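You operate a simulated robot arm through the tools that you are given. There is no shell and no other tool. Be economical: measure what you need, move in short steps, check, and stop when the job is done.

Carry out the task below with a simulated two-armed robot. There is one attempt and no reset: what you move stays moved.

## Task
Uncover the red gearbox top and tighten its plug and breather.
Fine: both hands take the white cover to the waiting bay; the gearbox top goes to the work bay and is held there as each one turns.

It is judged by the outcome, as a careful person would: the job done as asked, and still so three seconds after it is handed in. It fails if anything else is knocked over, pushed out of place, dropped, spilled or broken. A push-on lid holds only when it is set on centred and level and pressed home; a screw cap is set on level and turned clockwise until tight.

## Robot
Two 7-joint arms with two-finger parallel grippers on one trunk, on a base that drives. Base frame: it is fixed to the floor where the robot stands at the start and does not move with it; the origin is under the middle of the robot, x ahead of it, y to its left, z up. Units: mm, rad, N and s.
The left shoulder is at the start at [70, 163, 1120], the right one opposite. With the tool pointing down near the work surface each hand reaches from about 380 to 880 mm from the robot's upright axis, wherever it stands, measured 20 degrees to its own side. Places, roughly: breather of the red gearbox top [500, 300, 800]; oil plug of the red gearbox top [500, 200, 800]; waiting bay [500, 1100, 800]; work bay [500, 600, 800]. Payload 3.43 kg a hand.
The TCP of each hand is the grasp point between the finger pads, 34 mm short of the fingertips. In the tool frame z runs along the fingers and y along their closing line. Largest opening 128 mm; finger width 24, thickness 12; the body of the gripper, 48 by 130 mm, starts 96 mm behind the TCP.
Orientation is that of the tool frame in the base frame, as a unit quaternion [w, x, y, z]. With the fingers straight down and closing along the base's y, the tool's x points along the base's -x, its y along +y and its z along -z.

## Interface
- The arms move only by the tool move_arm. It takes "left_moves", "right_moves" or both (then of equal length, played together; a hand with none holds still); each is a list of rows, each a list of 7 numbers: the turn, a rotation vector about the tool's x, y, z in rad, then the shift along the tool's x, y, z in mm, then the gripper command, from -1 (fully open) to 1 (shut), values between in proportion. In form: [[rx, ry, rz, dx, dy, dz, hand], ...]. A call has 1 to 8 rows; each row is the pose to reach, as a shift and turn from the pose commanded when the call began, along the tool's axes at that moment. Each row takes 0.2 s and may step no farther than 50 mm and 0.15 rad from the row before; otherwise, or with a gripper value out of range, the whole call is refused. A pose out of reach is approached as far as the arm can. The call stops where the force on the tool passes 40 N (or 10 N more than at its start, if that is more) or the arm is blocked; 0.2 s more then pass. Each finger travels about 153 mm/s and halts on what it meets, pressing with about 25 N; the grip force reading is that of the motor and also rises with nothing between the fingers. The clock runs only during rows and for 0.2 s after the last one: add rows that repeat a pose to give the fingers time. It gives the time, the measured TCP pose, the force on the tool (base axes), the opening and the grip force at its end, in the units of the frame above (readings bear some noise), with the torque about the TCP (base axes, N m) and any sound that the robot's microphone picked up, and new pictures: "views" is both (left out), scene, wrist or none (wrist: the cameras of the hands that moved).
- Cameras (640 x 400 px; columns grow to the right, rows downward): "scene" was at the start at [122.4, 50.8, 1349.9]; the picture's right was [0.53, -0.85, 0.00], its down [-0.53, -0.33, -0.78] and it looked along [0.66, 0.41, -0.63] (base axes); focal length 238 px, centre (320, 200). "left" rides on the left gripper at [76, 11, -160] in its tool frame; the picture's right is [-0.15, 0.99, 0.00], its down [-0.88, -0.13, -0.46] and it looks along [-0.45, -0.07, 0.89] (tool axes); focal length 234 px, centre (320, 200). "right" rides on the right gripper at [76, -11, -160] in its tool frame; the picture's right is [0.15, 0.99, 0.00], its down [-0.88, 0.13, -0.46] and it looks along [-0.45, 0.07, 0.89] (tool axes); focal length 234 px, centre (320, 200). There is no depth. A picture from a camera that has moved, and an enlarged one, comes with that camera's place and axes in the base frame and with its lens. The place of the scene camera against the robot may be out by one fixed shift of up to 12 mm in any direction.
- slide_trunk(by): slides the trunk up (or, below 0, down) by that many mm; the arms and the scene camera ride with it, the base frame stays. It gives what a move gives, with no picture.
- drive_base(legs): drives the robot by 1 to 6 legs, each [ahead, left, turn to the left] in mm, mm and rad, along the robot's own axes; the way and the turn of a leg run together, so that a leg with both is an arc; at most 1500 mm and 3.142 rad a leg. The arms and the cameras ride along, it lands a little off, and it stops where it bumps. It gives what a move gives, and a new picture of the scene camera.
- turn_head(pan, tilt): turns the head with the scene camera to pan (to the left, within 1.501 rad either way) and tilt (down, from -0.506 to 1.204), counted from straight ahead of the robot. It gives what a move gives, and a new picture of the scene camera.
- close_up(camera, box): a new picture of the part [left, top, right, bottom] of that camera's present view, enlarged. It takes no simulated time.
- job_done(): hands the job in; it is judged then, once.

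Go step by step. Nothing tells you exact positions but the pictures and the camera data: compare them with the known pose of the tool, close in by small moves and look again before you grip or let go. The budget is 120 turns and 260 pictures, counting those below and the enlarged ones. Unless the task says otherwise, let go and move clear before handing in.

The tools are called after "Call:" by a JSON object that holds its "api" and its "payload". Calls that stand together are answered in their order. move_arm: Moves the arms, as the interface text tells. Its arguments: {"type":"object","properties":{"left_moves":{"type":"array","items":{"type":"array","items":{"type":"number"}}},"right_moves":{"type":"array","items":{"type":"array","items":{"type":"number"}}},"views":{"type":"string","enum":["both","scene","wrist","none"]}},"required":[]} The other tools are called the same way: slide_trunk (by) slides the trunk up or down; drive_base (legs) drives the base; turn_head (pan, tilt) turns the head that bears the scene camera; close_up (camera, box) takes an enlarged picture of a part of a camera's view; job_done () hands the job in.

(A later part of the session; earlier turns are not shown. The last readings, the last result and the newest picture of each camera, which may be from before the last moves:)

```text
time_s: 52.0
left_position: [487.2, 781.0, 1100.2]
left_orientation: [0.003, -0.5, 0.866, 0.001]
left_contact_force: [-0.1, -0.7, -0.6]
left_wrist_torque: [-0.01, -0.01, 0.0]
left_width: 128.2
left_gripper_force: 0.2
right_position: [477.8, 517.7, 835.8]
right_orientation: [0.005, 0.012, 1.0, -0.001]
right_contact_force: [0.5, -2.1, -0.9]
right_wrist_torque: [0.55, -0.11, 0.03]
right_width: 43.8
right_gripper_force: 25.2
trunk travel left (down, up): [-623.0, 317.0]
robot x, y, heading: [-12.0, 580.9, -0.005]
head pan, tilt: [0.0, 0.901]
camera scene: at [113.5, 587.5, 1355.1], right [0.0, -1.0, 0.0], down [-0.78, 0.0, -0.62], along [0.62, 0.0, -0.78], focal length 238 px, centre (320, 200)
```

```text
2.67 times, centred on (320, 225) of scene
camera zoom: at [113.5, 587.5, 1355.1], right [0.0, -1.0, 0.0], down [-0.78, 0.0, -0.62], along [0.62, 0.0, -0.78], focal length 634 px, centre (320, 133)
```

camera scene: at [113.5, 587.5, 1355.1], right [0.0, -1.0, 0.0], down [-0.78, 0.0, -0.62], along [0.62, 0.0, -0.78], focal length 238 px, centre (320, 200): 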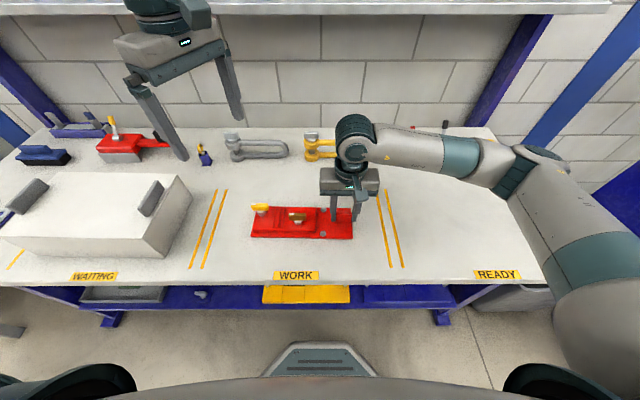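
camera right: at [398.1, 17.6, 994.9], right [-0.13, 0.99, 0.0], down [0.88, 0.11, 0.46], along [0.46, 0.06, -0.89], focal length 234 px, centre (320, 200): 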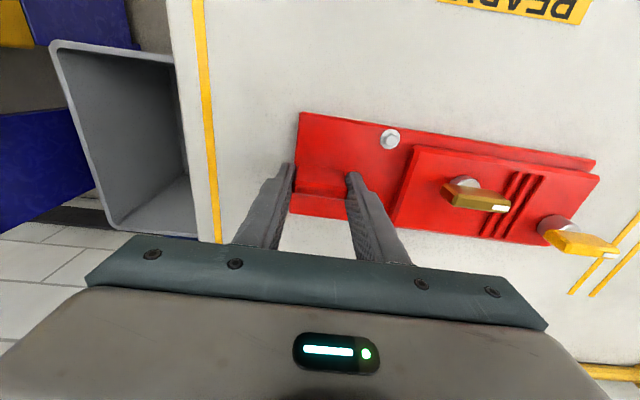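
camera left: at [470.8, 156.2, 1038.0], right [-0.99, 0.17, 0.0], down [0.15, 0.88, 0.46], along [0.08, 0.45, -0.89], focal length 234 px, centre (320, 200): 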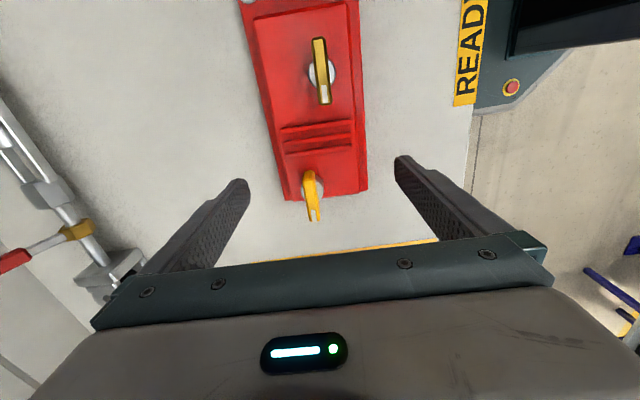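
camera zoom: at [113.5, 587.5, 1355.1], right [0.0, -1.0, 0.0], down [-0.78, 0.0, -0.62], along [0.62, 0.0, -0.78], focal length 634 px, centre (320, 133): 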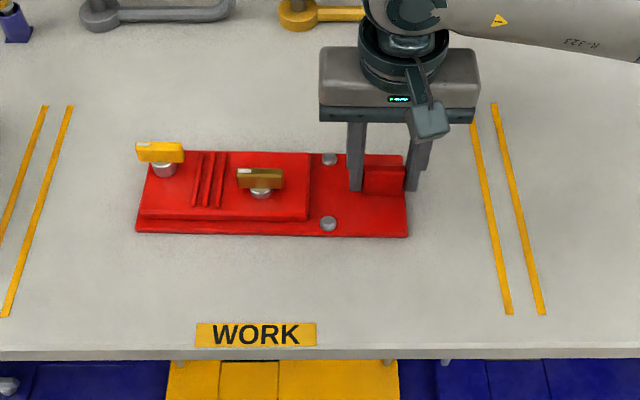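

The plate is in the work bay. I'll release the fin, raise, and reposition the base angled 0.55 rad left so the left wrist has room to turn the knobs.

Call:
{"api": "move_arm", "payload": {"right_moves": [[0, 0, 0, 0, 0, 0, 0.3], [0, 0, 0, 0, 0, 0, 0.1], [0, 0, 0, 0, 0, -40, 0.1], [0, 0, 0, 0, 0, -90, 0.1], [0, 0, 0, 0, 0, -140, 0.1], [0, 0, 0, 0, 0, -180, 0.1]], "views": "none"}}

Call:
{"api": "drive_base", "payload": {"legs": [[-8, -298, 0]]}}

Call:
{"api": "drive_base", "payload": {"legs": [[0, 0, 0.55]]}}

```text
time_s: 53.4
left_position: [487.1, 781.8, 1100.1]
left_orientation: [0.003, -0.5, 0.866, 0.001]
left_contact_force: [0.0, 0.2, -0.5]
left_wrist_torque: [-0.03, -0.07, 0.02]
left_width: 128.0
left_gripper_force: 0.1
right_position: [472.3, 518.3, 1015.2]
right_orientation: [0.006, 0.014, 1.0, -0.001]
right_contact_force: [-0.3, -0.4, -0.3]
right_wrist_torque: [-0.02, 0.02, 0.0]
right_width: 57.7
right_gripper_force: 0.1
trunk travel left (down, up): [-623.0, 317.0]
robot x, y, heading: [-14.2, 581.9, -0.005]
head pan, tilt: [0.0, 0.901]
```

```text
time_s: 55.4
left_position: [478.8, 484.0, 1100.8]
left_orientation: [0.003, -0.501, 0.866, 0.0]
left_contact_force: [-0.2, -0.4, 0.0]
left_wrist_torque: [-0.02, -0.01, 0.03]
left_width: 128.2
left_gripper_force: 0.1
right_position: [463.6, 221.0, 1014.2]
right_orientation: [0.006, 0.012, 1.0, 0.0]
right_contact_force: [-0.5, 0.3, 0.8]
right_wrist_torque: [0.01, 0.01, -0.02]
right_width: 57.4
right_gripper_force: 0.1
trunk travel left (down, up): [-623.0, 317.0]
robot x, y, heading: [-19.6, 284.3, -0.004]
head pan, tilt: [0.0, 0.901]
camera scene: at [104.6, 289.9, 1355.1], right [0.0, -1.0, 0.0], down [-0.78, 0.0, -0.62], along [0.62, 0.0, -0.78], focal length 238 px, centre (320, 200)
```

scene: 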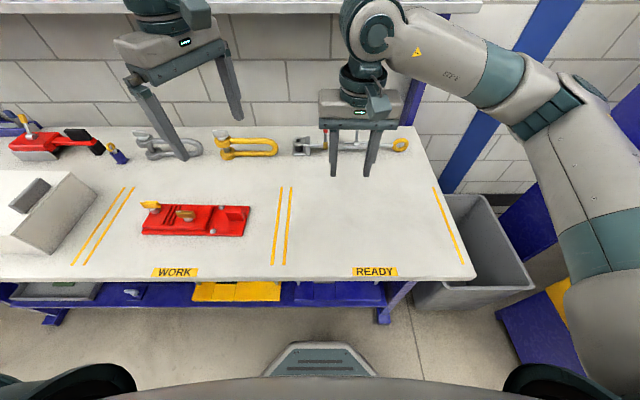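

```text
time_s: 57.4
left_position: [301.7, 714.3, 1100.4]
left_orientation: [-0.003, 0.715, -0.699, -0.002]
left_contact_force: [0.2, 0.3, 0.4]
left_wrist_torque: [-0.01, 0.01, 0.0]
left_width: 128.1
left_gripper_force: 0.0
right_position: [428.3, 481.4, 1014.8]
right_orientation: [0.005, -0.258, 0.966, 0.002]
right_contact_force: [-0.3, -0.2, -0.6]
right_wrist_torque: [-0.01, 0.01, 0.01]
right_width: 57.4
right_gripper_force: 0.0
trunk travel left (down, up): [-623.0, 317.0]
robot x, y, heading: [-22.3, 284.9, 0.549]
head pan, tilt: [0.0, 0.901]
camera scene: at [86.4, 355.3, 1355.1], right [0.52, -0.86, 0.0], down [-0.67, -0.4, -0.62], along [0.53, 0.32, -0.78], focal length 238 px, centre (320, 200)
```

scene: 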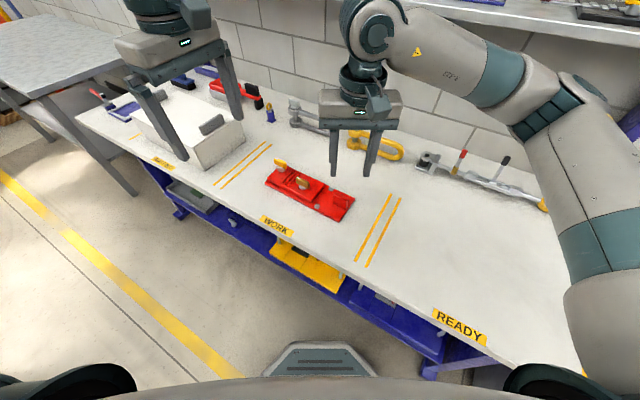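

Both in range. Bringing the right hand back above the fin and the left above the plug.

Call:
{"api": "move_arm", "payload": {"left_moves": [[0, 0, 0.01, 13, -28, 25, -1], [0, 0, 0.02, 25, -55, 50, -1], [0, 0, 0.03, 38, -83, 75, -1], [0, 0, 0.04, 50, -110, 100, -0.5], [0, 0, 0.04, 63, -138, 125, -0.3], [0, 0, 0.04, 75.7, -165, 150, -0.3]], "right_moves": [[0, 0, 0.14, -15, 2, 20, 0.1], [0, 0, 0.28, -30, 4, 40, 0.1], [0, 0, 0.42, -45, 6, 60, 0.0], [0, 0, 0.54, -59.6, 7.3, 85, 0.0], [0, 0, 0.54, -59.6, 7.3, 85, 0.0], [0, 0, 0.54, -59.6, 7.3, 85, 0.0]], "views": "both"}}

```text
time_s: 58.8
left_position: [381.8, 697.6, 984.6]
left_orientation: [0.003, -0.701, 0.713, 0.0]
left_contact_force: [0.9, 0.0, 0.5]
left_wrist_torque: [0.02, 0.01, 0.05]
left_width: 83.1
left_gripper_force: 0.0
left hand out of reach, approached as far as the arm can: row 3, 4, 5, 6
right_position: [475.4, 518.8, 930.5]
right_orientation: [0.004, 0.01, 1.0, 0.003]
right_contact_force: [-0.1, -0.2, 0.6]
right_wrist_torque: [0.0, -0.05, -0.03]
right_width: 64.2
right_gripper_force: 0.0
trunk travel left (down, up): [-623.0, 317.0]
robot x, y, heading: [-20.8, 285.2, 0.544]
head pan, tilt: [0.0, 0.901]
camera scene: at [86.6, 355.3, 1355.1], right [0.52, -0.86, 0.0], down [-0.67, -0.4, -0.62], along [0.53, 0.32, -0.78], focal length 238 px, centre (320, 200)
camera right: at [398.3, 507.0, 1089.0], right [-0.13, 0.99, 0.0], down [0.88, 0.11, 0.46], along [0.46, 0.06, -0.89], focal length 234 px, centre (320, 200)
camera left: at [368.7, 622.2, 1143.6], right [-0.99, 0.16, 0.0], down [0.14, 0.88, 0.46], along [0.08, 0.45, -0.89], focal length 234 px, centre (320, 200)
```

scene: 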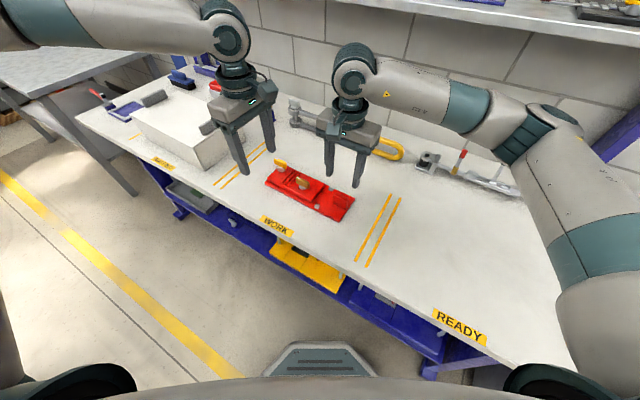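
right: 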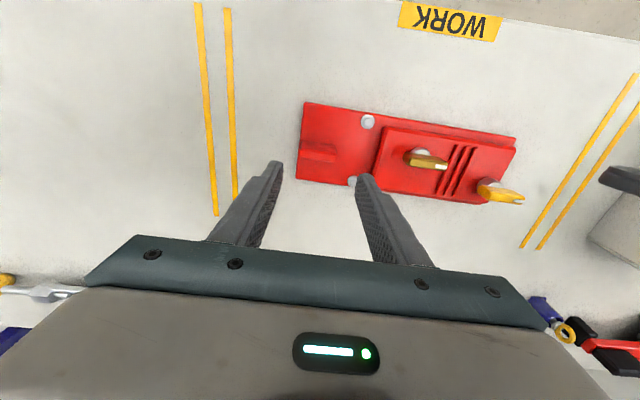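
left: 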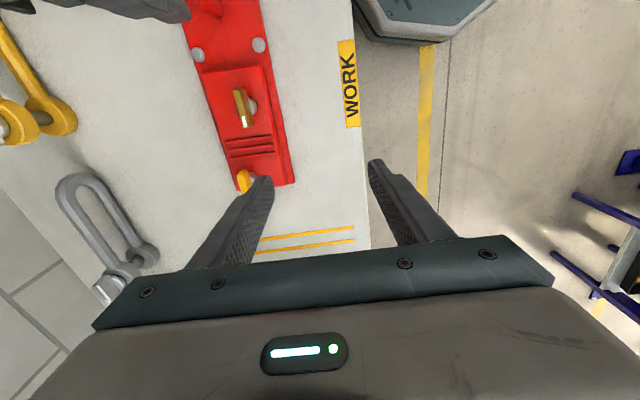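

The left wrist limit depends on arm posture. I'll test: turn the left hand to its natural yaw, go over the plug, then see how far it can yaw there.

Call:
{"api": "move_arm", "payload": {"left_moves": [[0, 0, 0.145, 0, 0, 0, -0.3], [0, 0, 0.29, 0, 0, 0, -0.3], [0, 0, 0.435, 0, 0, 0, -0.3], [0, 0, 0.58, 0, 0, 0, -0.3], [0, 0, 0.725, 0, 0, 0, -0.3], [0, 0, 0.87, 0, 0, 0, -0.3], [0, 0, 1.0, 0, 0, 0, -0.3], [0, 0, 1.0, 0, 0, 0, -0.3]], "views": "none"}}

```text
time_s: 60.6
left_position: [379.2, 700.6, 982.3]
left_orientation: [0.001, -0.273, 0.962, 0.002]
left_contact_force: [0.4, -0.2, -0.6]
left_wrist_torque: [-0.01, -0.02, -0.02]
left_width: 83.2
left_gripper_force: 0.1
right_position: [476.5, 517.2, 931.4]
right_orientation: [0.004, 0.009, 1.0, 0.002]
right_contact_force: [0.7, -0.6, -0.8]
right_wrist_torque: [0.02, -0.02, -0.01]
right_width: 64.1
right_gripper_force: 0.1
trunk travel left (down, up): [-623.0, 317.0]
robot x, y, heading: [-23.8, 284.8, 0.538]
head pan, tilt: [0.0, 0.901]
```

Call:
{"api": "move_arm", "payload": {"left_moves": [[0, 0, 0, -15, -32, 7, -0.3], [0, 0, 0, -31, -65, 15, -0.3], [0, 0, 0, -46, -96.7, 22, -0.3], [0, 0, -0.145, -46, -96.7, 22, -0.3], [0, 0, -0.29, -46, -96.7, 22, -0.3], [0, 0, -0.435, -46, -96.7, 22, -0.3], [0, 0, -0.58, -46, -96.7, 22, -0.3], [0, 0, -0.725, -46, -96.7, 22, -0.3]], "views": "none"}}

```text
time_s: 62.4
left_position: [384.9, 703.4, 979.8]
left_orientation: [0.002, -0.599, 0.801, 0.0]
left_contact_force: [-0.3, 0.3, -0.6]
left_wrist_torque: [0.02, -0.02, 0.01]
left_width: 83.1
left_gripper_force: 0.1
left hand out of reach, approached as far as the arm can: row 1, 2, 3, 4, 5, 6, 7, 8
right_position: [476.3, 517.6, 931.2]
right_orientation: [0.004, 0.009, 1.0, 0.002]
right_contact_force: [-0.3, 0.0, 0.0]
right_wrist_torque: [-0.01, -0.01, 0.02]
right_width: 63.9
right_gripper_force: 0.0
trunk travel left (down, up): [-623.0, 317.0]
robot x, y, heading: [-20.1, 282.2, 0.538]
head pan, tilt: [0.0, 0.901]
```

Looks like the hands keep clear of each other rather than a wrist limit. Testing: move the right hand away first and then bring the left to the plug.

Call:
{"api": "move_arm", "payload": {"left_moves": [[0, 0, 0, 0, 0, 0, -0.3], [0, 0, 0, 0, 0, 0, -0.3], [0, 0, 0, 0, 0, 0, -0.3], [0, 0, 0, 0, 0, 0, -0.3], [0, 0, 0, 12, -33, 5, -0.3], [0, 0, 0, 24, -66, 12, -0.3], [0, 0, 0, 34.7, -97.8, 20, -0.3]], "right_moves": [[0, 0, 0, 0, -45, -10, 0], [0, 0, 0, 0, -90, -20, 0], [0, 0, 0, 0, -135, -30, 0], [0, 0, 0, 0, -180, -40, 0], [0, 0, 0, 0, -200, -40, 0], [0, 0, 0, 0, -200, -40, 0], [0, 0, 0, 0, -200, -40, 0]], "views": "none"}}

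```text
time_s: 64.0
left_position: [382.0, 700.4, 984.5]
left_orientation: [0.002, -0.597, 0.802, 0.001]
left_contact_force: [-0.4, 0.2, 0.6]
left_wrist_torque: [-0.03, 0.01, -0.05]
left_width: 83.3
left_gripper_force: 0.1
left hand out of reach, approached as far as the arm can: row 5, 6, 7
right_position: [471.3, 318.2, 967.7]
right_orientation: [0.004, 0.009, 1.0, 0.003]
right_contact_force: [-1.7, -0.2, 0.0]
right_wrist_torque: [0.03, -0.01, 0.02]
right_width: 64.2
right_gripper_force: 0.2
trunk travel left (down, up): [-623.0, 317.0]
robot x, y, heading: [-19.9, 284.0, 0.541]
head pan, tilt: [0.0, 0.901]
```

Not hand interference, so it's an arm-posture limit. I'll test with the trunk raised so the arms hang more steeply.

Call:
{"api": "slide_trunk", "payload": {"by": 220}}

Call:
{"api": "move_arm", "payload": {"left_moves": [[0, 0, 0, 9, -24, 40, -0.3], [0, 0, 0, 17, -48, 80, -0.3], [0, 0, 0, 26, -72, 120, -0.3], [0, 0, 0, 34.7, -97.8, 160, -0.3], [0, 0, 0, 34.7, -97.8, 200, -0.3]], "views": "scene"}}

```text
time_s: 66.3
left_position: [382.4, 701.3, 1205.4]
left_orientation: [0.004, -0.597, 0.802, 0.0]
left_contact_force: [-0.9, 1.2, 0.2]
left_wrist_torque: [0.06, 0.02, 0.01]
left_width: 83.5
left_gripper_force: 0.0
right_position: [471.5, 316.9, 1187.9]
right_orientation: [0.004, 0.008, 1.0, 0.003]
right_contact_force: [-0.4, -0.6, 1.3]
right_wrist_torque: [0.02, 0.0, 0.0]
right_width: 63.9
right_gripper_force: 0.0
trunk travel left (down, up): [-843.0, 97.0]
robot x, y, heading: [-21.8, 286.6, 0.543]
head pan, tilt: [0.0, 0.901]
```

```text
time_s: 67.5
left_position: [349.4, 720.7, 1096.8]
left_orientation: [0.002, -0.597, 0.802, -0.001]
left_contact_force: [0.1, 0.4, -0.4]
left_wrist_torque: [0.01, -0.01, -0.02]
left_width: 83.5
left_gripper_force: 0.0
left hand out of reach, approached as far as the arm can: row 1, 2, 3, 4, 5
right_position: [472.0, 320.5, 1187.9]
right_orientation: [0.005, 0.009, 1.0, 0.002]
right_contact_force: [0.2, 1.0, 0.1]
right_wrist_torque: [-0.02, 0.03, 0.01]
right_width: 63.9
right_gripper_force: 0.0
trunk travel left (down, up): [-843.0, 97.0]
robot x, y, heading: [-17.2, 282.1, 0.547]
head pan, tilt: [0.0, 0.901]
camera scene: at [86.6, 356.0, 1575.1], right [0.52, -0.86, 0.0], down [-0.67, -0.41, -0.62], along [0.53, 0.32, -0.78], focal length 238 px, centre (320, 200)
```

scene: 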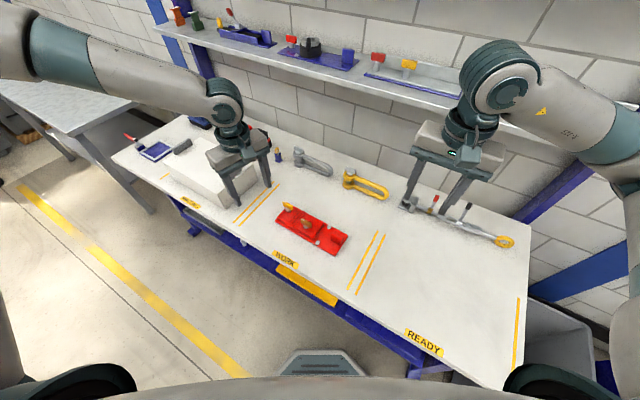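

Even natural moves stall, so the left arm's elbow has drifted into a bad posture. I'll send it back near its starting pose relative to the robot and untwist it.

Call:
{"api": "move_arm", "payload": {"left_moves": [[0, 0, 0.1, -9, 38, -12, -0.3], [0, 0, 0.2, -18, 76, -24, -0.3], [0, 0, 0.3, -27, 114, -36, -0.3], [0, 0, 0.4, -36, 152, -48, -0.3], [0, 0, 0.5, -45, 191, -60, -0.3], [0, 0, 0.6, -54, 229, -70, -0.3], [0, 0, 0.7, -63, 267, -80, -0.3], [0, 0, 0.73, -71, 305, -90, -0.3]], "views": "none"}}

Call:
{"api": "slide_trunk", "payload": {"by": -243}}

Call:
{"api": "turn_head", "payload": {"pan": 0.9, "tilt": 0.3}}

```text
time_s: 69.3
left_position: [76.2, 877.6, 1189.2]
left_orientation: [0.002, -0.27, 0.963, 0.001]
left_contact_force: [-0.7, -0.4, -0.1]
left_wrist_torque: [-0.02, -0.01, -0.02]
left_width: 83.3
left_gripper_force: 0.0
right_position: [468.6, 319.3, 1189.2]
right_orientation: [0.005, 0.01, 1.0, 0.002]
right_contact_force: [-0.9, -0.3, 0.6]
right_wrist_torque: [0.0, -0.06, -0.02]
right_width: 64.0
right_gripper_force: 0.0
trunk travel left (down, up): [-843.0, 97.0]
robot x, y, heading: [-21.4, 285.5, 0.539]
head pan, tilt: [0.0, 0.901]
```

```text
time_s: 71.8
left_position: [77.3, 878.3, 945.3]
left_orientation: [0.002, -0.272, 0.962, 0.002]
left_contact_force: [0.2, 0.3, 0.2]
left_wrist_torque: [0.03, -0.02, 0.01]
left_width: 83.3
left_gripper_force: 0.1
right_position: [472.0, 319.3, 946.2]
right_orientation: [0.004, 0.009, 1.0, 0.002]
right_contact_force: [0.7, 0.4, -0.2]
right_wrist_torque: [-0.04, -0.01, 0.02]
right_width: 64.1
right_gripper_force: 0.0
trunk travel left (down, up): [-600.0, 340.0]
robot x, y, heading: [-19.6, 285.5, 0.546]
head pan, tilt: [0.0, 0.901]
```

```text
time_s: 73.0
left_position: [77.5, 878.0, 946.1]
left_orientation: [0.002, -0.272, 0.962, 0.002]
left_contact_force: [0.3, 0.9, -0.2]
left_wrist_torque: [0.0, 0.01, -0.02]
left_width: 83.3
left_gripper_force: 0.0
right_position: [472.2, 318.7, 945.7]
right_orientation: [0.004, 0.008, 1.0, 0.003]
right_contact_force: [-0.4, -0.1, 0.2]
right_wrist_torque: [0.04, -0.02, 0.01]
right_width: 63.8
right_gripper_force: 0.1
trunk travel left (down, up): [-600.0, 340.0]
robot x, y, heading: [-18.4, 282.9, 0.544]
head pan, tilt: [0.901, 0.3]
camera scene: at [33.7, 408.8, 1384.3], right [0.99, -0.13, 0.0], down [-0.04, -0.29, -0.96], along [0.12, 0.95, -0.3], focal length 238 px, centre (320, 200)
```

scene: 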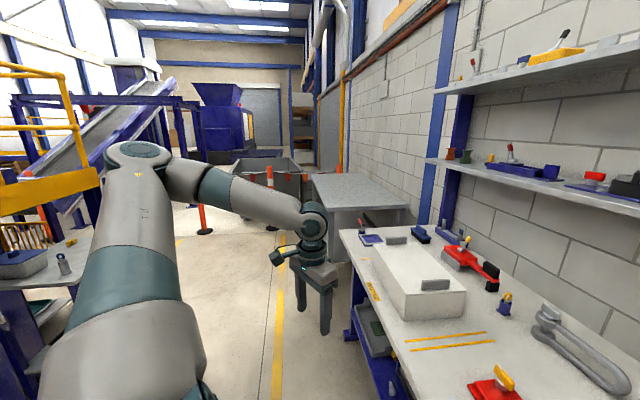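

Call:
{"api": "move_arm", "payload": {"left_moves": [[0, 0, 0, -11, -45, 0, -0.3], [0, 0, 0, -22, -90, 0, -0.3], [0, 0, 0, -33, -135, 0, -0.3], [0, 0, 0, -44, -180, 0, -0.3], [0, 0, 0, -55, -225, 0, -0.3], [0, 0, 0, -66, -270, 0, -0.3], [0, 0, 0, -77, -315, 0, -0.3], [0, 0, 0, -88, -360, 0, -0.3]], "views": "none"}}

```text
time_s: 74.8
left_position: [323.1, 637.2, 952.5]
left_orientation: [0.002, -0.273, 0.962, 0.001]
left_contact_force: [-0.1, -0.2, 0.5]
left_wrist_torque: [0.05, 0.03, 0.0]
left_width: 83.3
left_gripper_force: 0.1
left hand out of reach, approached as far as the arm can: row 8
right_position: [471.1, 318.4, 946.0]
right_orientation: [0.004, 0.009, 1.0, 0.002]
right_contact_force: [-0.9, 0.4, 0.1]
right_wrist_torque: [-0.03, -0.02, -0.02]
right_width: 64.0
right_gripper_force: 0.0
trunk travel left (down, up): [-600.0, 340.0]
robot x, y, heading: [-23.9, 286.2, 0.539]
head pan, tilt: [0.901, 0.3]
```

Call:
{"api": "turn_head", "payload": {"pan": 0.5, "tilt": 0.45}}

Call:
{"api": "turn_head", "payload": {"pan": -0.6, "tilt": 0.45}}

```text
time_s: 75.7
left_position: [325.0, 636.5, 952.6]
left_orientation: [0.002, -0.271, 0.963, 0.0]
left_contact_force: [0.5, -1.1, 0.0]
left_wrist_torque: [-0.02, -0.02, -0.02]
left_width: 83.3
left_gripper_force: 0.0
right_position: [471.1, 317.9, 944.9]
right_orientation: [0.005, 0.009, 1.0, 0.003]
right_contact_force: [-0.4, -0.4, 0.6]
right_wrist_torque: [-0.01, -0.01, -0.01]
right_width: 63.9
right_gripper_force: 0.1
trunk travel left (down, up): [-600.0, 340.0]
robot x, y, heading: [-21.7, 283.3, 0.545]
head pan, tilt: [0.499, 0.45]
camera scene: at [68.4, 395.7, 1370.4], right [0.86, -0.5, 0.0], down [-0.22, -0.38, -0.9], along [0.45, 0.78, -0.44], focal length 238 px, centre (320, 200)
```

scene: 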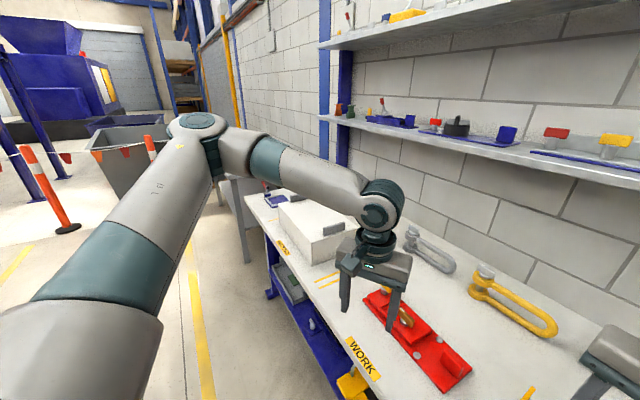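

```text
time_s: 77.0
left_position: [325.0, 636.1, 952.5]
left_orientation: [0.002, -0.271, 0.962, 0.0]
left_contact_force: [0.0, 0.1, 1.0]
left_wrist_torque: [0.01, 0.0, -0.02]
left_width: 83.3
left_gripper_force: 0.0
right_position: [472.2, 317.9, 945.1]
right_orientation: [0.004, 0.008, 1.0, 0.003]
right_contact_force: [0.0, 0.3, -0.5]
right_wrist_torque: [0.01, -0.01, -0.02]
right_width: 64.1
right_gripper_force: 0.1
trunk travel left (down, up): [-600.0, 340.0]
robot x, y, heading: [-21.2, 283.3, 0.54]
head pan, tilt: [-0.6, 0.45]
camera scene: at [113.6, 310.9, 1370.4], right [-0.06, -1.0, 0.0], down [-0.43, 0.02, -0.9], along [0.9, -0.05, -0.44], focal length 238 px, centre (320, 200)
```

scene: 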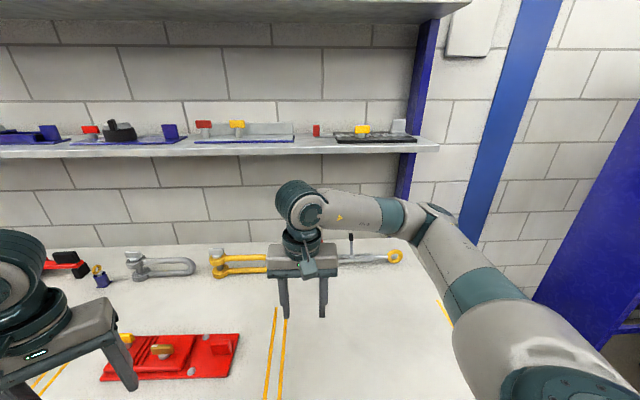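

Call:
{"api": "move_arm", "payload": {"left_moves": [[0, 0, 0.14, 0, 0, 0, -0.3], [0, 0, 0.28, 0, 0, 0, -0.3], [0, 0, 0.42, 0, 0, 0, -0.3], [0, 0, 0.56, 0, 0, 0, -0.3], [0, 0, 0.56, 0, -20, 0, -0.3], [0, 0, 0.56, 0, -40, 0, -0.3], [0, 0, 0.56, 0, -60, 0, -0.3], [0, 0, 0.56, 0, -80, 0, -0.3]], "views": "none"}}

```text
time_s: 78.8
left_position: [318.6, 630.5, 960.8]
left_orientation: [0.002, 0.005, 1.0, 0.002]
left_contact_force: [0.3, 0.2, 0.0]
left_wrist_torque: [0.0, 0.0, 0.01]
left_width: 83.2
left_gripper_force: 0.1
left hand out of reach, approached as far as the arm can: row 5, 6, 7, 8
right_position: [471.9, 319.0, 945.3]
right_orientation: [0.005, 0.009, 1.0, 0.004]
right_contact_force: [0.2, 0.1, -0.3]
right_wrist_torque: [0.03, -0.01, 0.02]
right_width: 63.8
right_gripper_force: 0.0
trunk travel left (down, up): [-600.0, 340.0]
robot x, y, heading: [-20.8, 285.9, 0.543]
head pan, tilt: [-0.6, 0.45]
```

The left arm is really limited to about 15–20° on its own side, while the right reaches across well. So: heading 0, robot at y≈440, so the plug/breather lie on the left's side and the right reaches across to the fin.

Call:
{"api": "drive_base", "payload": {"legs": [[0, 0, -0.542], [0, 155, 0]]}}

Call:
{"api": "turn_head", "payload": {"pan": 0.2, "tilt": 0.8}}

```text
time_s: 81.7
left_position: [447.6, 559.2, 961.1]
left_orientation: [0.002, 0.274, 0.962, 0.0]
left_contact_force: [-0.2, -0.1, 0.3]
left_wrist_torque: [-0.01, 0.0, 0.04]
left_width: 83.2
left_gripper_force: 0.1
right_position: [418.6, 213.5, 945.9]
right_orientation: [0.004, 0.278, 0.961, 0.002]
right_contact_force: [-0.3, 0.3, 0.7]
right_wrist_torque: [-0.02, -0.01, 0.01]
right_width: 64.0
right_gripper_force: 0.0
trunk travel left (down, up): [-600.0, 340.0]
robot x, y, heading: [-17.7, 442.9, 0.004]
head pan, tilt: [-0.6, 0.45]
camera scene: at [105.2, 393.6, 1370.4], right [-0.57, -0.82, 0.0], down [-0.36, 0.25, -0.9], along [0.74, -0.51, -0.44], focal length 238 px, centre (320, 200)
```

scene: 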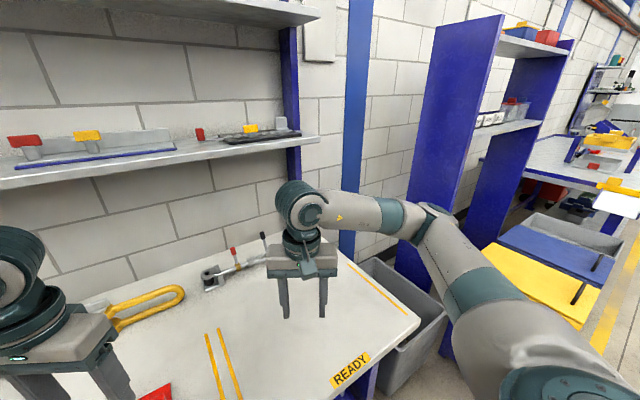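

```text
time_s: 82.9
left_position: [449.3, 559.7, 960.4]
left_orientation: [0.002, 0.274, 0.962, 0.001]
left_contact_force: [0.8, -0.7, 0.5]
left_wrist_torque: [0.01, 0.02, -0.01]
left_width: 83.4
left_gripper_force: 0.1
right_position: [418.9, 213.8, 946.6]
right_orientation: [0.005, 0.277, 0.961, 0.001]
right_contact_force: [0.5, 0.0, 0.1]
right_wrist_torque: [0.01, 0.0, 0.04]
right_width: 64.2
right_gripper_force: 0.1
trunk travel left (down, up): [-600.0, 340.0]
robot x, y, heading: [-18.9, 439.6, 0.001]
head pan, tilt: [0.201, 0.799]
camera scene: at [108.4, 461.4, 1340.0], right [0.2, -0.98, 0.0], down [-0.7, -0.14, -0.7], along [0.68, 0.14, -0.72], focal length 238 px, centre (320, 200)
```

scene: 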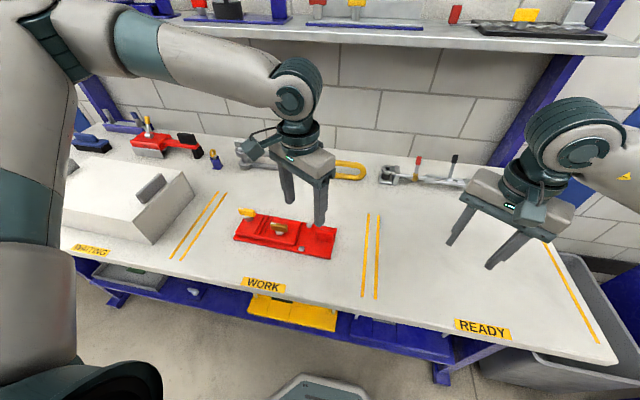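

Call:
{"api": "move_arm", "payload": {"left_moves": [[0, 0, -0.145, 6, 14, 0, -0.3], [0, 0, -0.29, 12, 28, 0, -0.3], [0, 0, -0.435, 17, 42, 0, -0.3], [0, 0, -0.58, 23, 56, 0, -0.3], [0, 0, -0.725, 29, 70, 0, -0.3], [0, 0, -0.87, 35, 84, 0, -0.3], [0, 0, -1.015, 40, 98, 0, -0.3], [0, 0, -1.16, 46, 112, 0, -0.3]], "right_moves": [[0, 0, -0.07, 14, 36, 2, 0], [0, 0, -0.14, 29, 72, 4, 0], [0, 0, -0.21, 43, 108, 6, 0], [0, 0, -0.28, 57, 144, 8, 0], [0, 0, -0.35, 72, 179, 10, 0], [0, 0, -0.42, 86, 215, 12, 0], [0, 0, -0.48, 100, 251, 14, 0], [0, 0, -0.542, 114.6, 287, 16, 0]], "views": "none"}}

```text
time_s: 84.7
left_position: [468.0, 680.4, 961.1]
left_orientation: [0.002, -0.298, 0.955, 0.0]
left_contact_force: [0.4, 0.9, 0.8]
left_wrist_torque: [-0.06, 0.0, -0.02]
left_width: 83.3
left_gripper_force: 0.1
right_position: [474.2, 519.3, 929.5]
right_orientation: [0.005, 0.01, 1.0, -0.001]
right_contact_force: [0.4, -1.0, -0.3]
right_wrist_torque: [-0.02, 0.0, 0.0]
right_width: 63.9
right_gripper_force: 0.1
trunk travel left (down, up): [-600.0, 340.0]
robot x, y, heading: [-18.9, 437.5, -0.002]
head pan, tilt: [0.201, 0.799]
```

Right is over the fin again. Now rotating the left to grip the plug across its thickness.

Call:
{"api": "move_arm", "payload": {"left_moves": [[0, 0, -0.135, 0, 0, 0, -0.3], [0, 0, -0.27, 0, 0, 0, -0.3], [0, 0, -0.405, 0, 0, 0, -0.3], [0, 0, -0.54, 0, 0, 0, -0.3], [0, 0, -0.675, 0, 0, 0, -0.3], [0, 0, -0.81, 0, 0, 0, -0.3], [0, 0, -0.942, 10, -15, 10, -0.3], [0, 0, -0.942, 21.7, -31, 20, -0.3]], "views": "wrist"}}

Call:
{"api": "close_up", "payload": {"camera": "right", "box": [220, 60, 540, 220]}}

```text
time_s: 86.5
left_position: [467.2, 646.6, 939.0]
left_orientation: [0.003, -0.699, 0.715, 0.001]
left_contact_force: [-0.8, 0.0, -0.8]
left_wrist_torque: [0.04, -0.16, -0.08]
left_width: 83.1
left_gripper_force: 0.1
right_position: [476.0, 514.8, 929.6]
right_orientation: [0.005, 0.013, 1.0, -0.001]
right_contact_force: [-0.2, 0.6, -0.7]
right_wrist_torque: [0.0, 0.01, 0.0]
right_width: 64.0
right_gripper_force: 0.0
trunk travel left (down, up): [-600.0, 340.0]
robot x, y, heading: [-22.7, 440.2, -0.005]
head pan, tilt: [0.201, 0.799]
stopped in row 8 (left hand): the force on the tool passed its limit (the readings are from after the stop); the commanded pose is now the measured one
camera left: at [454.7, 568.8, 1098.9], right [-0.99, 0.17, 0.0], down [0.15, 0.88, 0.46], along [0.08, 0.45, -0.89], focal length 234 px, centre (320, 200)
```

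left: 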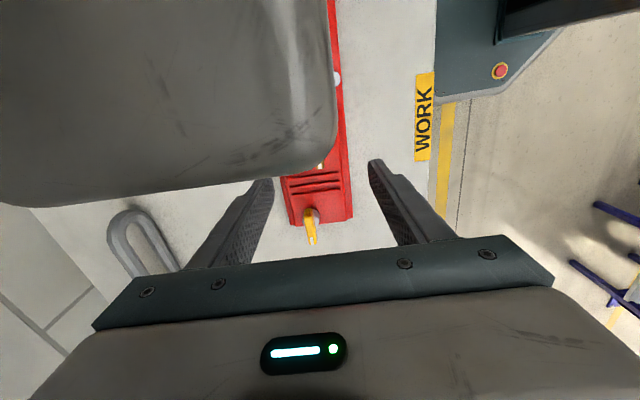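

```text
2.00 times, centred on (380, 140) of right
camera zoom: at [397.9, 505.2, 1088.4], right [-0.12, 0.99, 0.0], down [0.88, 0.11, 0.46], along [0.46, 0.05, -0.89], focal length 468 px, centre (200, 320)
```

zoom: 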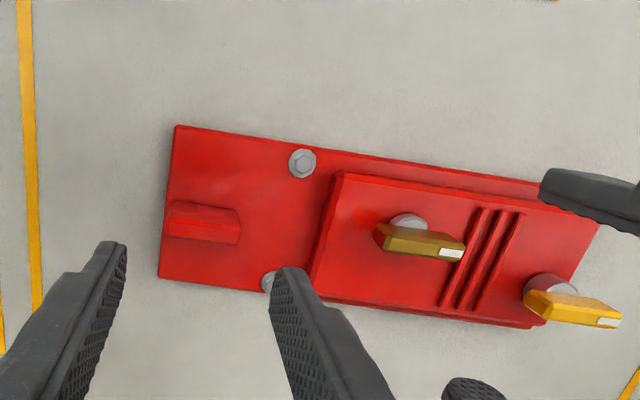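

The left camera housing touched the right gripper. I'll back the left off and tilt the right hand toward the robot (pivoting about y) to free the space above the plug.

Call:
{"api": "move_arm", "payload": {"left_moves": [[0, 0, 0, -30, 0, -5, -0.3], [0, 0, 0, -60, 0, -10, -0.3], [0, 0, 0, -60, 0, -10, -0.3], [0, 0, 0, -60, 0, -10, -0.3], [0, 0, 0, -60, 0, -10, -0.3], [0, 0, 0, -60, 0, -10, -0.3], [0, 0, 0, -60, 0, -10, -0.3]], "right_moves": [[0, 0, 0, 0, 0, 0, 0], [0, 0, 0, 0, 0, 0, 0], [0, -0.14, 0, 0, 0, 0, 0], [0, -0.28, 0, 0, 0, 0, 0], [0, -0.42, 0, 0, 0, 0, 0], [0, -0.56, 0, 0, 0, 0, 0], [0, -0.7, 0, 0, 0, 0, 0]], "views": "both"}}

```text
time_s: 88.1
left_position: [469.7, 704.8, 948.9]
left_orientation: [0.002, -0.7, 0.714, 0.001]
left_contact_force: [0.0, -0.1, 0.3]
left_wrist_torque: [-0.03, 0.01, -0.01]
left_width: 83.3
left_gripper_force: 0.1
right_position: [475.8, 515.0, 929.7]
right_orientation: [0.348, 0.011, 0.937, -0.004]
right_contact_force: [0.2, 0.1, -0.9]
right_wrist_torque: [-0.01, -0.01, -0.02]
right_width: 64.1
right_gripper_force: 0.0
trunk travel left (down, up): [-600.0, 340.0]
robot x, y, heading: [-18.1, 438.8, 0.001]
head pan, tilt: [0.201, 0.799]
camera scene: at [108.1, 462.0, 1340.0], right [0.2, -0.98, 0.0], down [-0.7, -0.14, -0.7], along [0.68, 0.14, -0.72], focal length 238 px, centre (320, 200)
camera right: at [313.9, 507.6, 1000.6], right [-0.09, 0.99, -0.1], down [0.37, 0.12, 0.92], along [0.92, 0.04, -0.38], focal length 234 px, centre (320, 200)
camera left: at [456.9, 628.4, 1109.1], right [-0.99, 0.17, 0.0], down [0.15, 0.88, 0.46], along [0.08, 0.45, -0.89], focal length 234 px, centre (320, 200)
```

scene: 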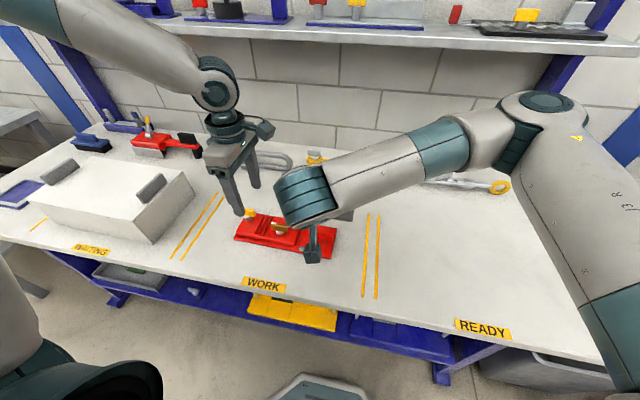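
right: 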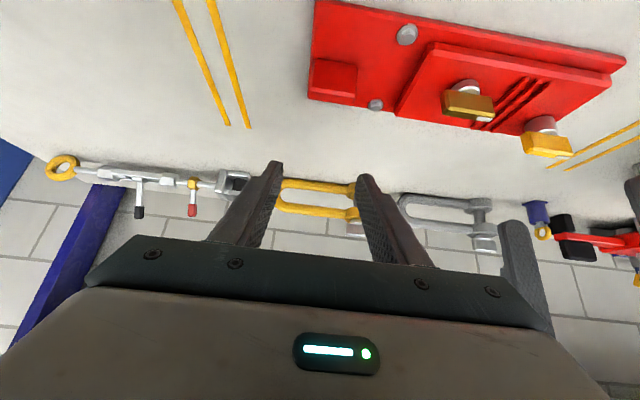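
left: 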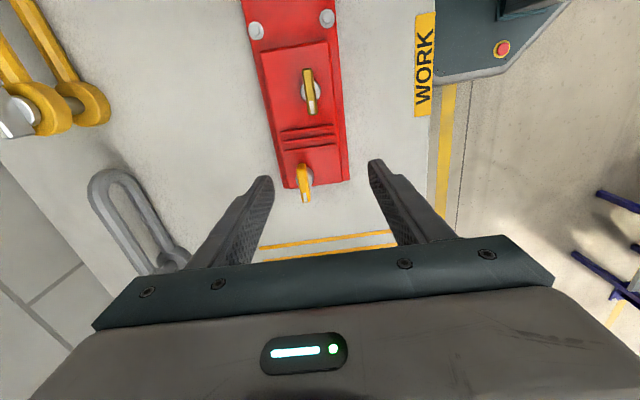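

Tilted grip gives clear room. Lowering the right hand onto the fin and gripping.

Call:
{"api": "move_arm", "payload": {"right_moves": [[0, 0, 0, 21, 0, 21.4, 0], [0, 0, 0, 42, 0, 43, 0], [0, 0, 0, 63, 0, 64, 0], [0, 0, 0, 63, 0, 64, 0.3], [0, 0, 0, 63, 0, 64, 1], [0, 0, 0, 63, 0, 64, 1]], "views": "both"}}

Call:
{"api": "close_up", "payload": {"camera": "right", "box": [200, 40, 640, 280]}}

Call:
{"api": "close_up", "payload": {"camera": "left", "box": [220, 0, 380, 220]}}

```text
time_s: 89.5
left_position: [470.1, 706.0, 950.1]
left_orientation: [0.002, -0.7, 0.714, 0.001]
left_contact_force: [-0.2, -1.2, -0.2]
left_wrist_torque: [-0.01, 0.0, -0.01]
left_width: 83.1
left_gripper_force: 0.1
right_position: [470.8, 515.9, 840.1]
right_orientation: [0.347, 0.012, 0.938, -0.006]
right_contact_force: [-0.4, 1.4, -0.1]
right_wrist_torque: [0.19, -0.18, 0.22]
right_width: 43.8
right_gripper_force: 25.6
trunk travel left (down, up): [-600.0, 340.0]
robot x, y, heading: [-18.8, 435.3, -0.004]
head pan, tilt: [0.201, 0.799]
camera scene: at [108.4, 461.6, 1340.0], right [0.2, -0.98, 0.0], down [-0.7, -0.14, -0.7], along [0.68, 0.14, -0.72], focal length 238 px, centre (320, 200)
camera right: at [307.6, 507.2, 910.3], right [-0.09, 0.99, -0.1], down [0.37, 0.12, 0.92], along [0.92, 0.04, -0.38], focal length 234 px, centre (320, 200)
```

scene: 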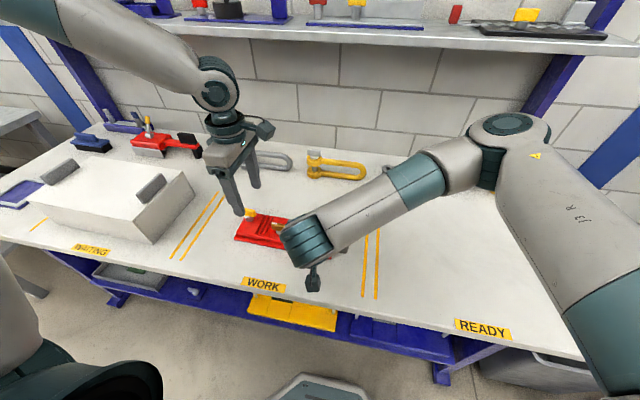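
right: 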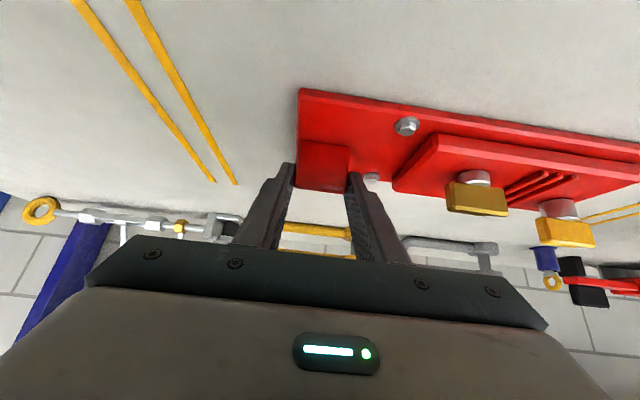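

```text
1.45 times, centred on (420, 160) of right
camera zoom: at [307.6, 507.2, 910.3], right [-0.09, 0.99, -0.1], down [0.37, 0.12, 0.92], along [0.92, 0.04, -0.38], focal length 341 px, centre (174, 258)
```

zoom: 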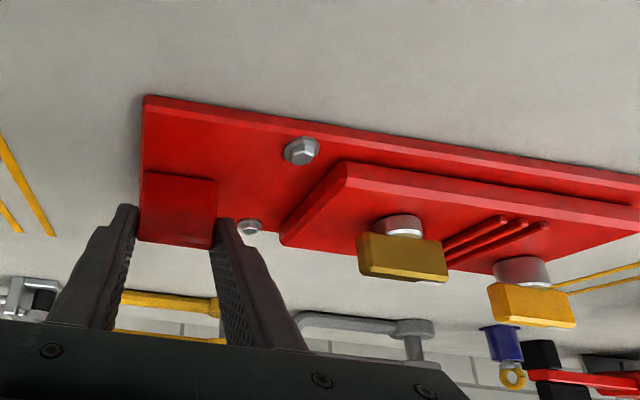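

```text
1.82 times, centred on (300, 110) of left
camera zoom: at [457.2, 628.1, 1109.0], right [-0.99, 0.17, 0.0], down [0.15, 0.88, 0.46], along [0.08, 0.45, -0.89], focal length 426 px, centre (356, 364)
```

zoom: 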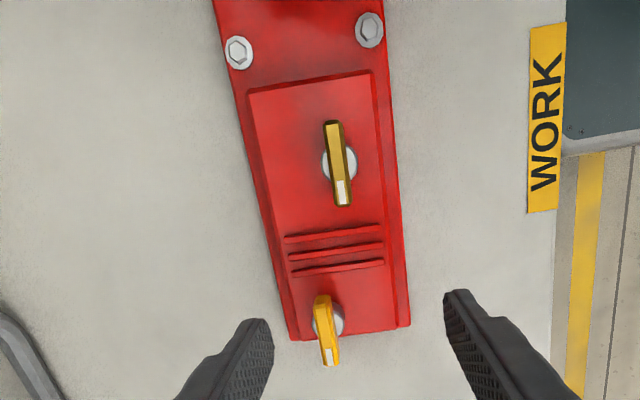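

The fin is held. Plug bar centre ≈(470, 636), top z≈842; breather ≈(495.5, 733), top ≈847. Moving the left above the plug.

Call:
{"api": "move_arm", "payload": {"left_moves": [[0, 0, 0.018, 23, 0, 0, 0.0], [0, 0, 0.036, 46, -0.5, 0, 0.3], [0, 0, 0.036, 69, -1, 0, 0.4], [0, 0, 0.036, 69, -1, 30, 0.4], [0, 0, 0.036, 69, -1, 60, 0.4]], "views": "both"}}

Call:
{"api": "close_up", "payload": {"camera": "left", "box": [240, 60, 400, 220]}}

```text
time_s: 90.7
left_position: [469.2, 636.1, 889.5]
left_orientation: [0.001, -0.687, 0.726, 0.001]
left_contact_force: [0.8, 0.3, -0.4]
left_wrist_torque: [0.02, 0.0, 0.04]
left_width: 38.5
left_gripper_force: 0.1
right_position: [471.1, 514.5, 838.8]
right_orientation: [0.348, 0.012, 0.937, -0.005]
right_contact_force: [0.2, 0.6, -0.9]
right_wrist_torque: [0.0, -0.12, -0.06]
right_width: 43.5
right_gripper_force: 25.1
trunk travel left (down, up): [-600.0, 340.0]
robot x, y, heading: [-21.9, 440.2, -0.001]
head pan, tilt: [0.201, 0.799]
camera scene: at [109.1, 461.5, 1340.0], right [0.2, -0.98, 0.0], down [-0.7, -0.14, -0.7], along [0.68, 0.14, -0.72], focal length 238 px, centre (320, 200)
camera left: at [454.0, 559.8, 1049.4], right [-0.98, 0.2, 0.0], down [0.18, 0.87, 0.46], along [0.09, 0.45, -0.89], focal length 234 px, centre (320, 200)
```

scene: 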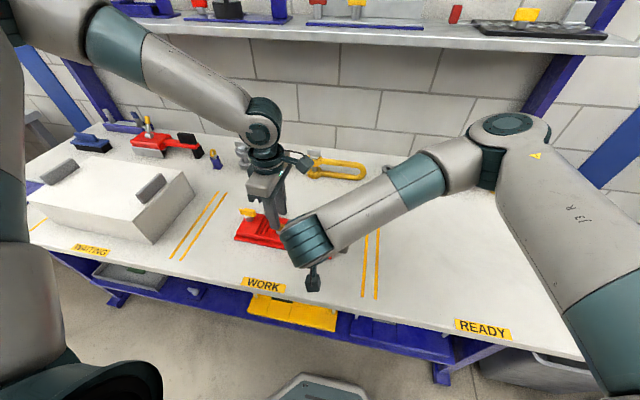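
left: 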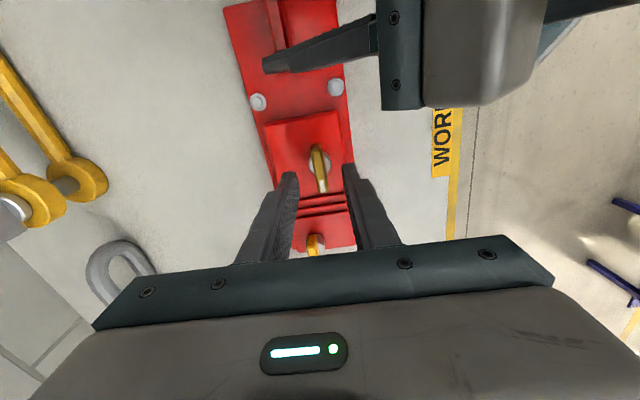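

```text
2.50 times, centred on (320, 140) of left
camera zoom: at [454.0, 559.8, 1049.4], right [-0.98, 0.2, 0.0], down [0.18, 0.87, 0.46], along [0.09, 0.45, -0.89], focal length 585 px, centre (320, 350)
```

zoom: 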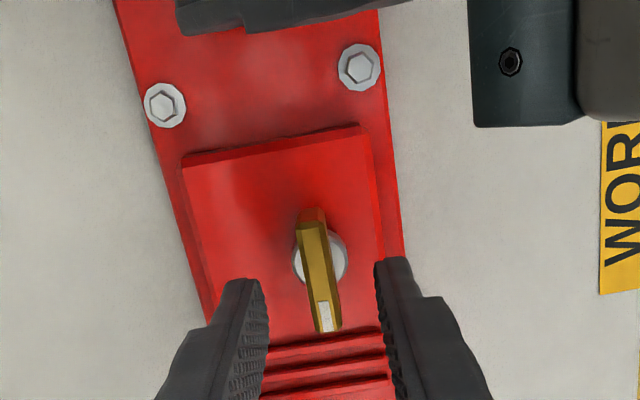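

Aligned within a millimetre or so. Lowering and gripping the plug bar.

Call:
{"api": "move_arm", "payload": {"left_moves": [[0, 0, 0, 1, 0, 17, 0.4], [0, 0, 0, 1, 0, 33, 0.4], [0, 0, 0, 1, 0, 33, 0.8], [0, 0, 0, 1, 0, 33, 1], [0, 0, 0, 1, 0, 33, 1]], "views": "wrist"}}

```text
time_s: 91.9
left_position: [467.4, 636.3, 856.8]
left_orientation: [0.002, -0.687, 0.727, 0.0]
left_contact_force: [4.5, -1.0, -0.1]
left_wrist_torque: [-0.04, -0.14, 0.0]
left_width: 10.6
left_gripper_force: 24.5
right_position: [469.6, 515.3, 838.3]
right_orientation: [0.348, 0.012, 0.937, -0.005]
right_contact_force: [-5.0, -0.4, -0.4]
right_wrist_torque: [0.04, -0.14, 0.46]
right_width: 43.5
right_gripper_force: 24.9
trunk travel left (down, up): [-600.0, 340.0]
robot x, y, heading: [-19.0, 439.9, 0.002]
head pan, tilt: [0.201, 0.799]
camera left: at [453.4, 559.6, 1016.3], right [-0.98, 0.2, 0.0], down [0.18, 0.87, 0.46], along [0.09, 0.45, -0.89], focal length 234 px, centre (320, 200)
```

left: 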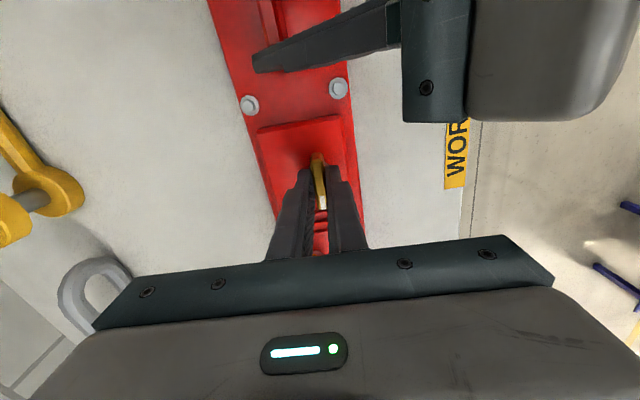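

Plug gripped. Turning clockwise in small steps, watching torque.

Call:
{"api": "move_arm", "payload": {"left_moves": [[0, 0, 0.08, 0, 0, 0, 1], [0, 0, 0.16, 0, 0, 0, 1], [0, 0, 0.24, 0, 0, 0, 1], [0, 0, 0.32, 0, 0, 0, 1], [0, 0, 0.4, 0, 0, 0, 1]], "views": "wrist"}}

```text
time_s: 93.1
left_position: [467.2, 635.6, 857.9]
left_orientation: [0.001, -0.528, 0.849, 0.002]
left_contact_force: [4.8, -0.6, 0.0]
left_wrist_torque: [-0.05, -0.17, 0.01]
left_width: 10.7
left_gripper_force: 24.9
right_position: [471.5, 514.1, 838.3]
right_orientation: [0.348, 0.012, 0.937, -0.005]
right_contact_force: [-4.4, 1.2, 1.7]
right_wrist_torque: [0.12, 0.23, 0.47]
right_width: 43.9
right_gripper_force: 25.3
trunk travel left (down, up): [-600.0, 340.0]
robot x, y, heading: [-20.8, 440.6, 0.003]
head pan, tilt: [0.201, 0.799]
camera left: at [424.9, 571.8, 1016.3], right [-0.82, 0.57, 0.0], down [0.51, 0.73, 0.46], along [0.26, 0.38, -0.89], focal length 234 px, centre (320, 200)
```

left: 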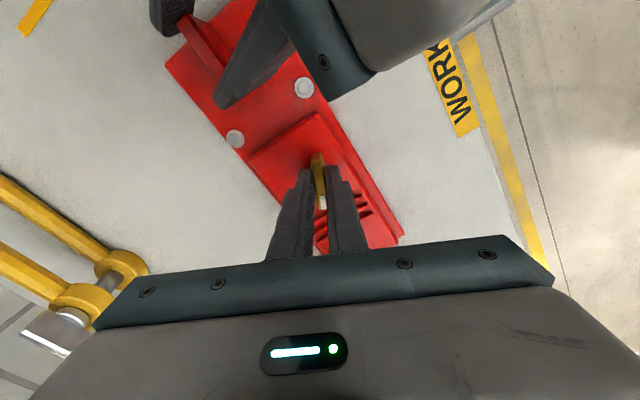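

It turns freely with the plate still. Continuing.

Call:
{"api": "move_arm", "payload": {"left_moves": [[0, 0, 0.12, 0, 0, 0, 1], [0, 0, 0.24, 0, 0, 0, 1], [0, 0, 0.36, 0, 0, 0, 1], [0, 0, 0.48, 0, 0, 0, 1], [0, 0, 0.6, 0, 0, 0, 1], [0, 0, 0.72, 0, 0, 0, 1], [0, 0, 0.84, 0, 0, 0, 1], [0, 0, 0.96, 0, 0, 0, 1]], "views": "wrist"}}

```text
time_s: 94.9
left_position: [467.8, 636.3, 856.1]
left_orientation: [0.001, -0.077, 0.997, 0.002]
left_contact_force: [1.9, 1.4, 1.4]
left_wrist_torque: [-0.27, -0.1, 1.01]
left_width: 21.1
left_gripper_force: 25.5
right_position: [469.7, 514.6, 838.9]
right_orientation: [0.348, 0.012, 0.937, -0.005]
right_contact_force: [-1.5, 0.0, 0.3]
right_wrist_torque: [-0.1, 0.01, -0.65]
right_width: 43.8
right_gripper_force: 25.3
trunk travel left (down, up): [-600.0, 340.0]
robot x, y, heading: [-20.8, 442.2, -0.002]
head pan, tilt: [0.201, 0.799]
camera left: at [392.1, 634.0, 1016.2], right [-0.01, 1.0, 0.0], down [0.89, 0.0, 0.46], along [0.46, 0.01, -0.89], focal length 234 px, centre (320, 200)
```

left: 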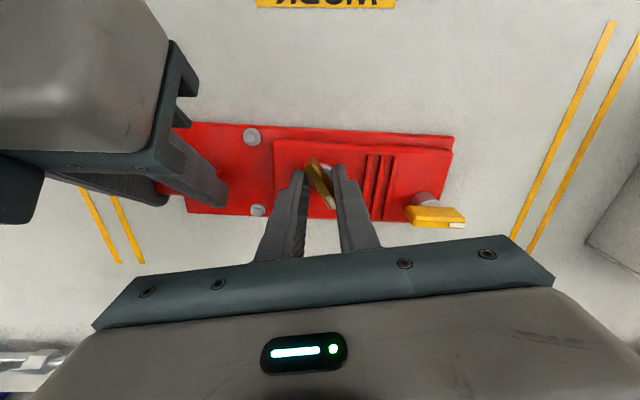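

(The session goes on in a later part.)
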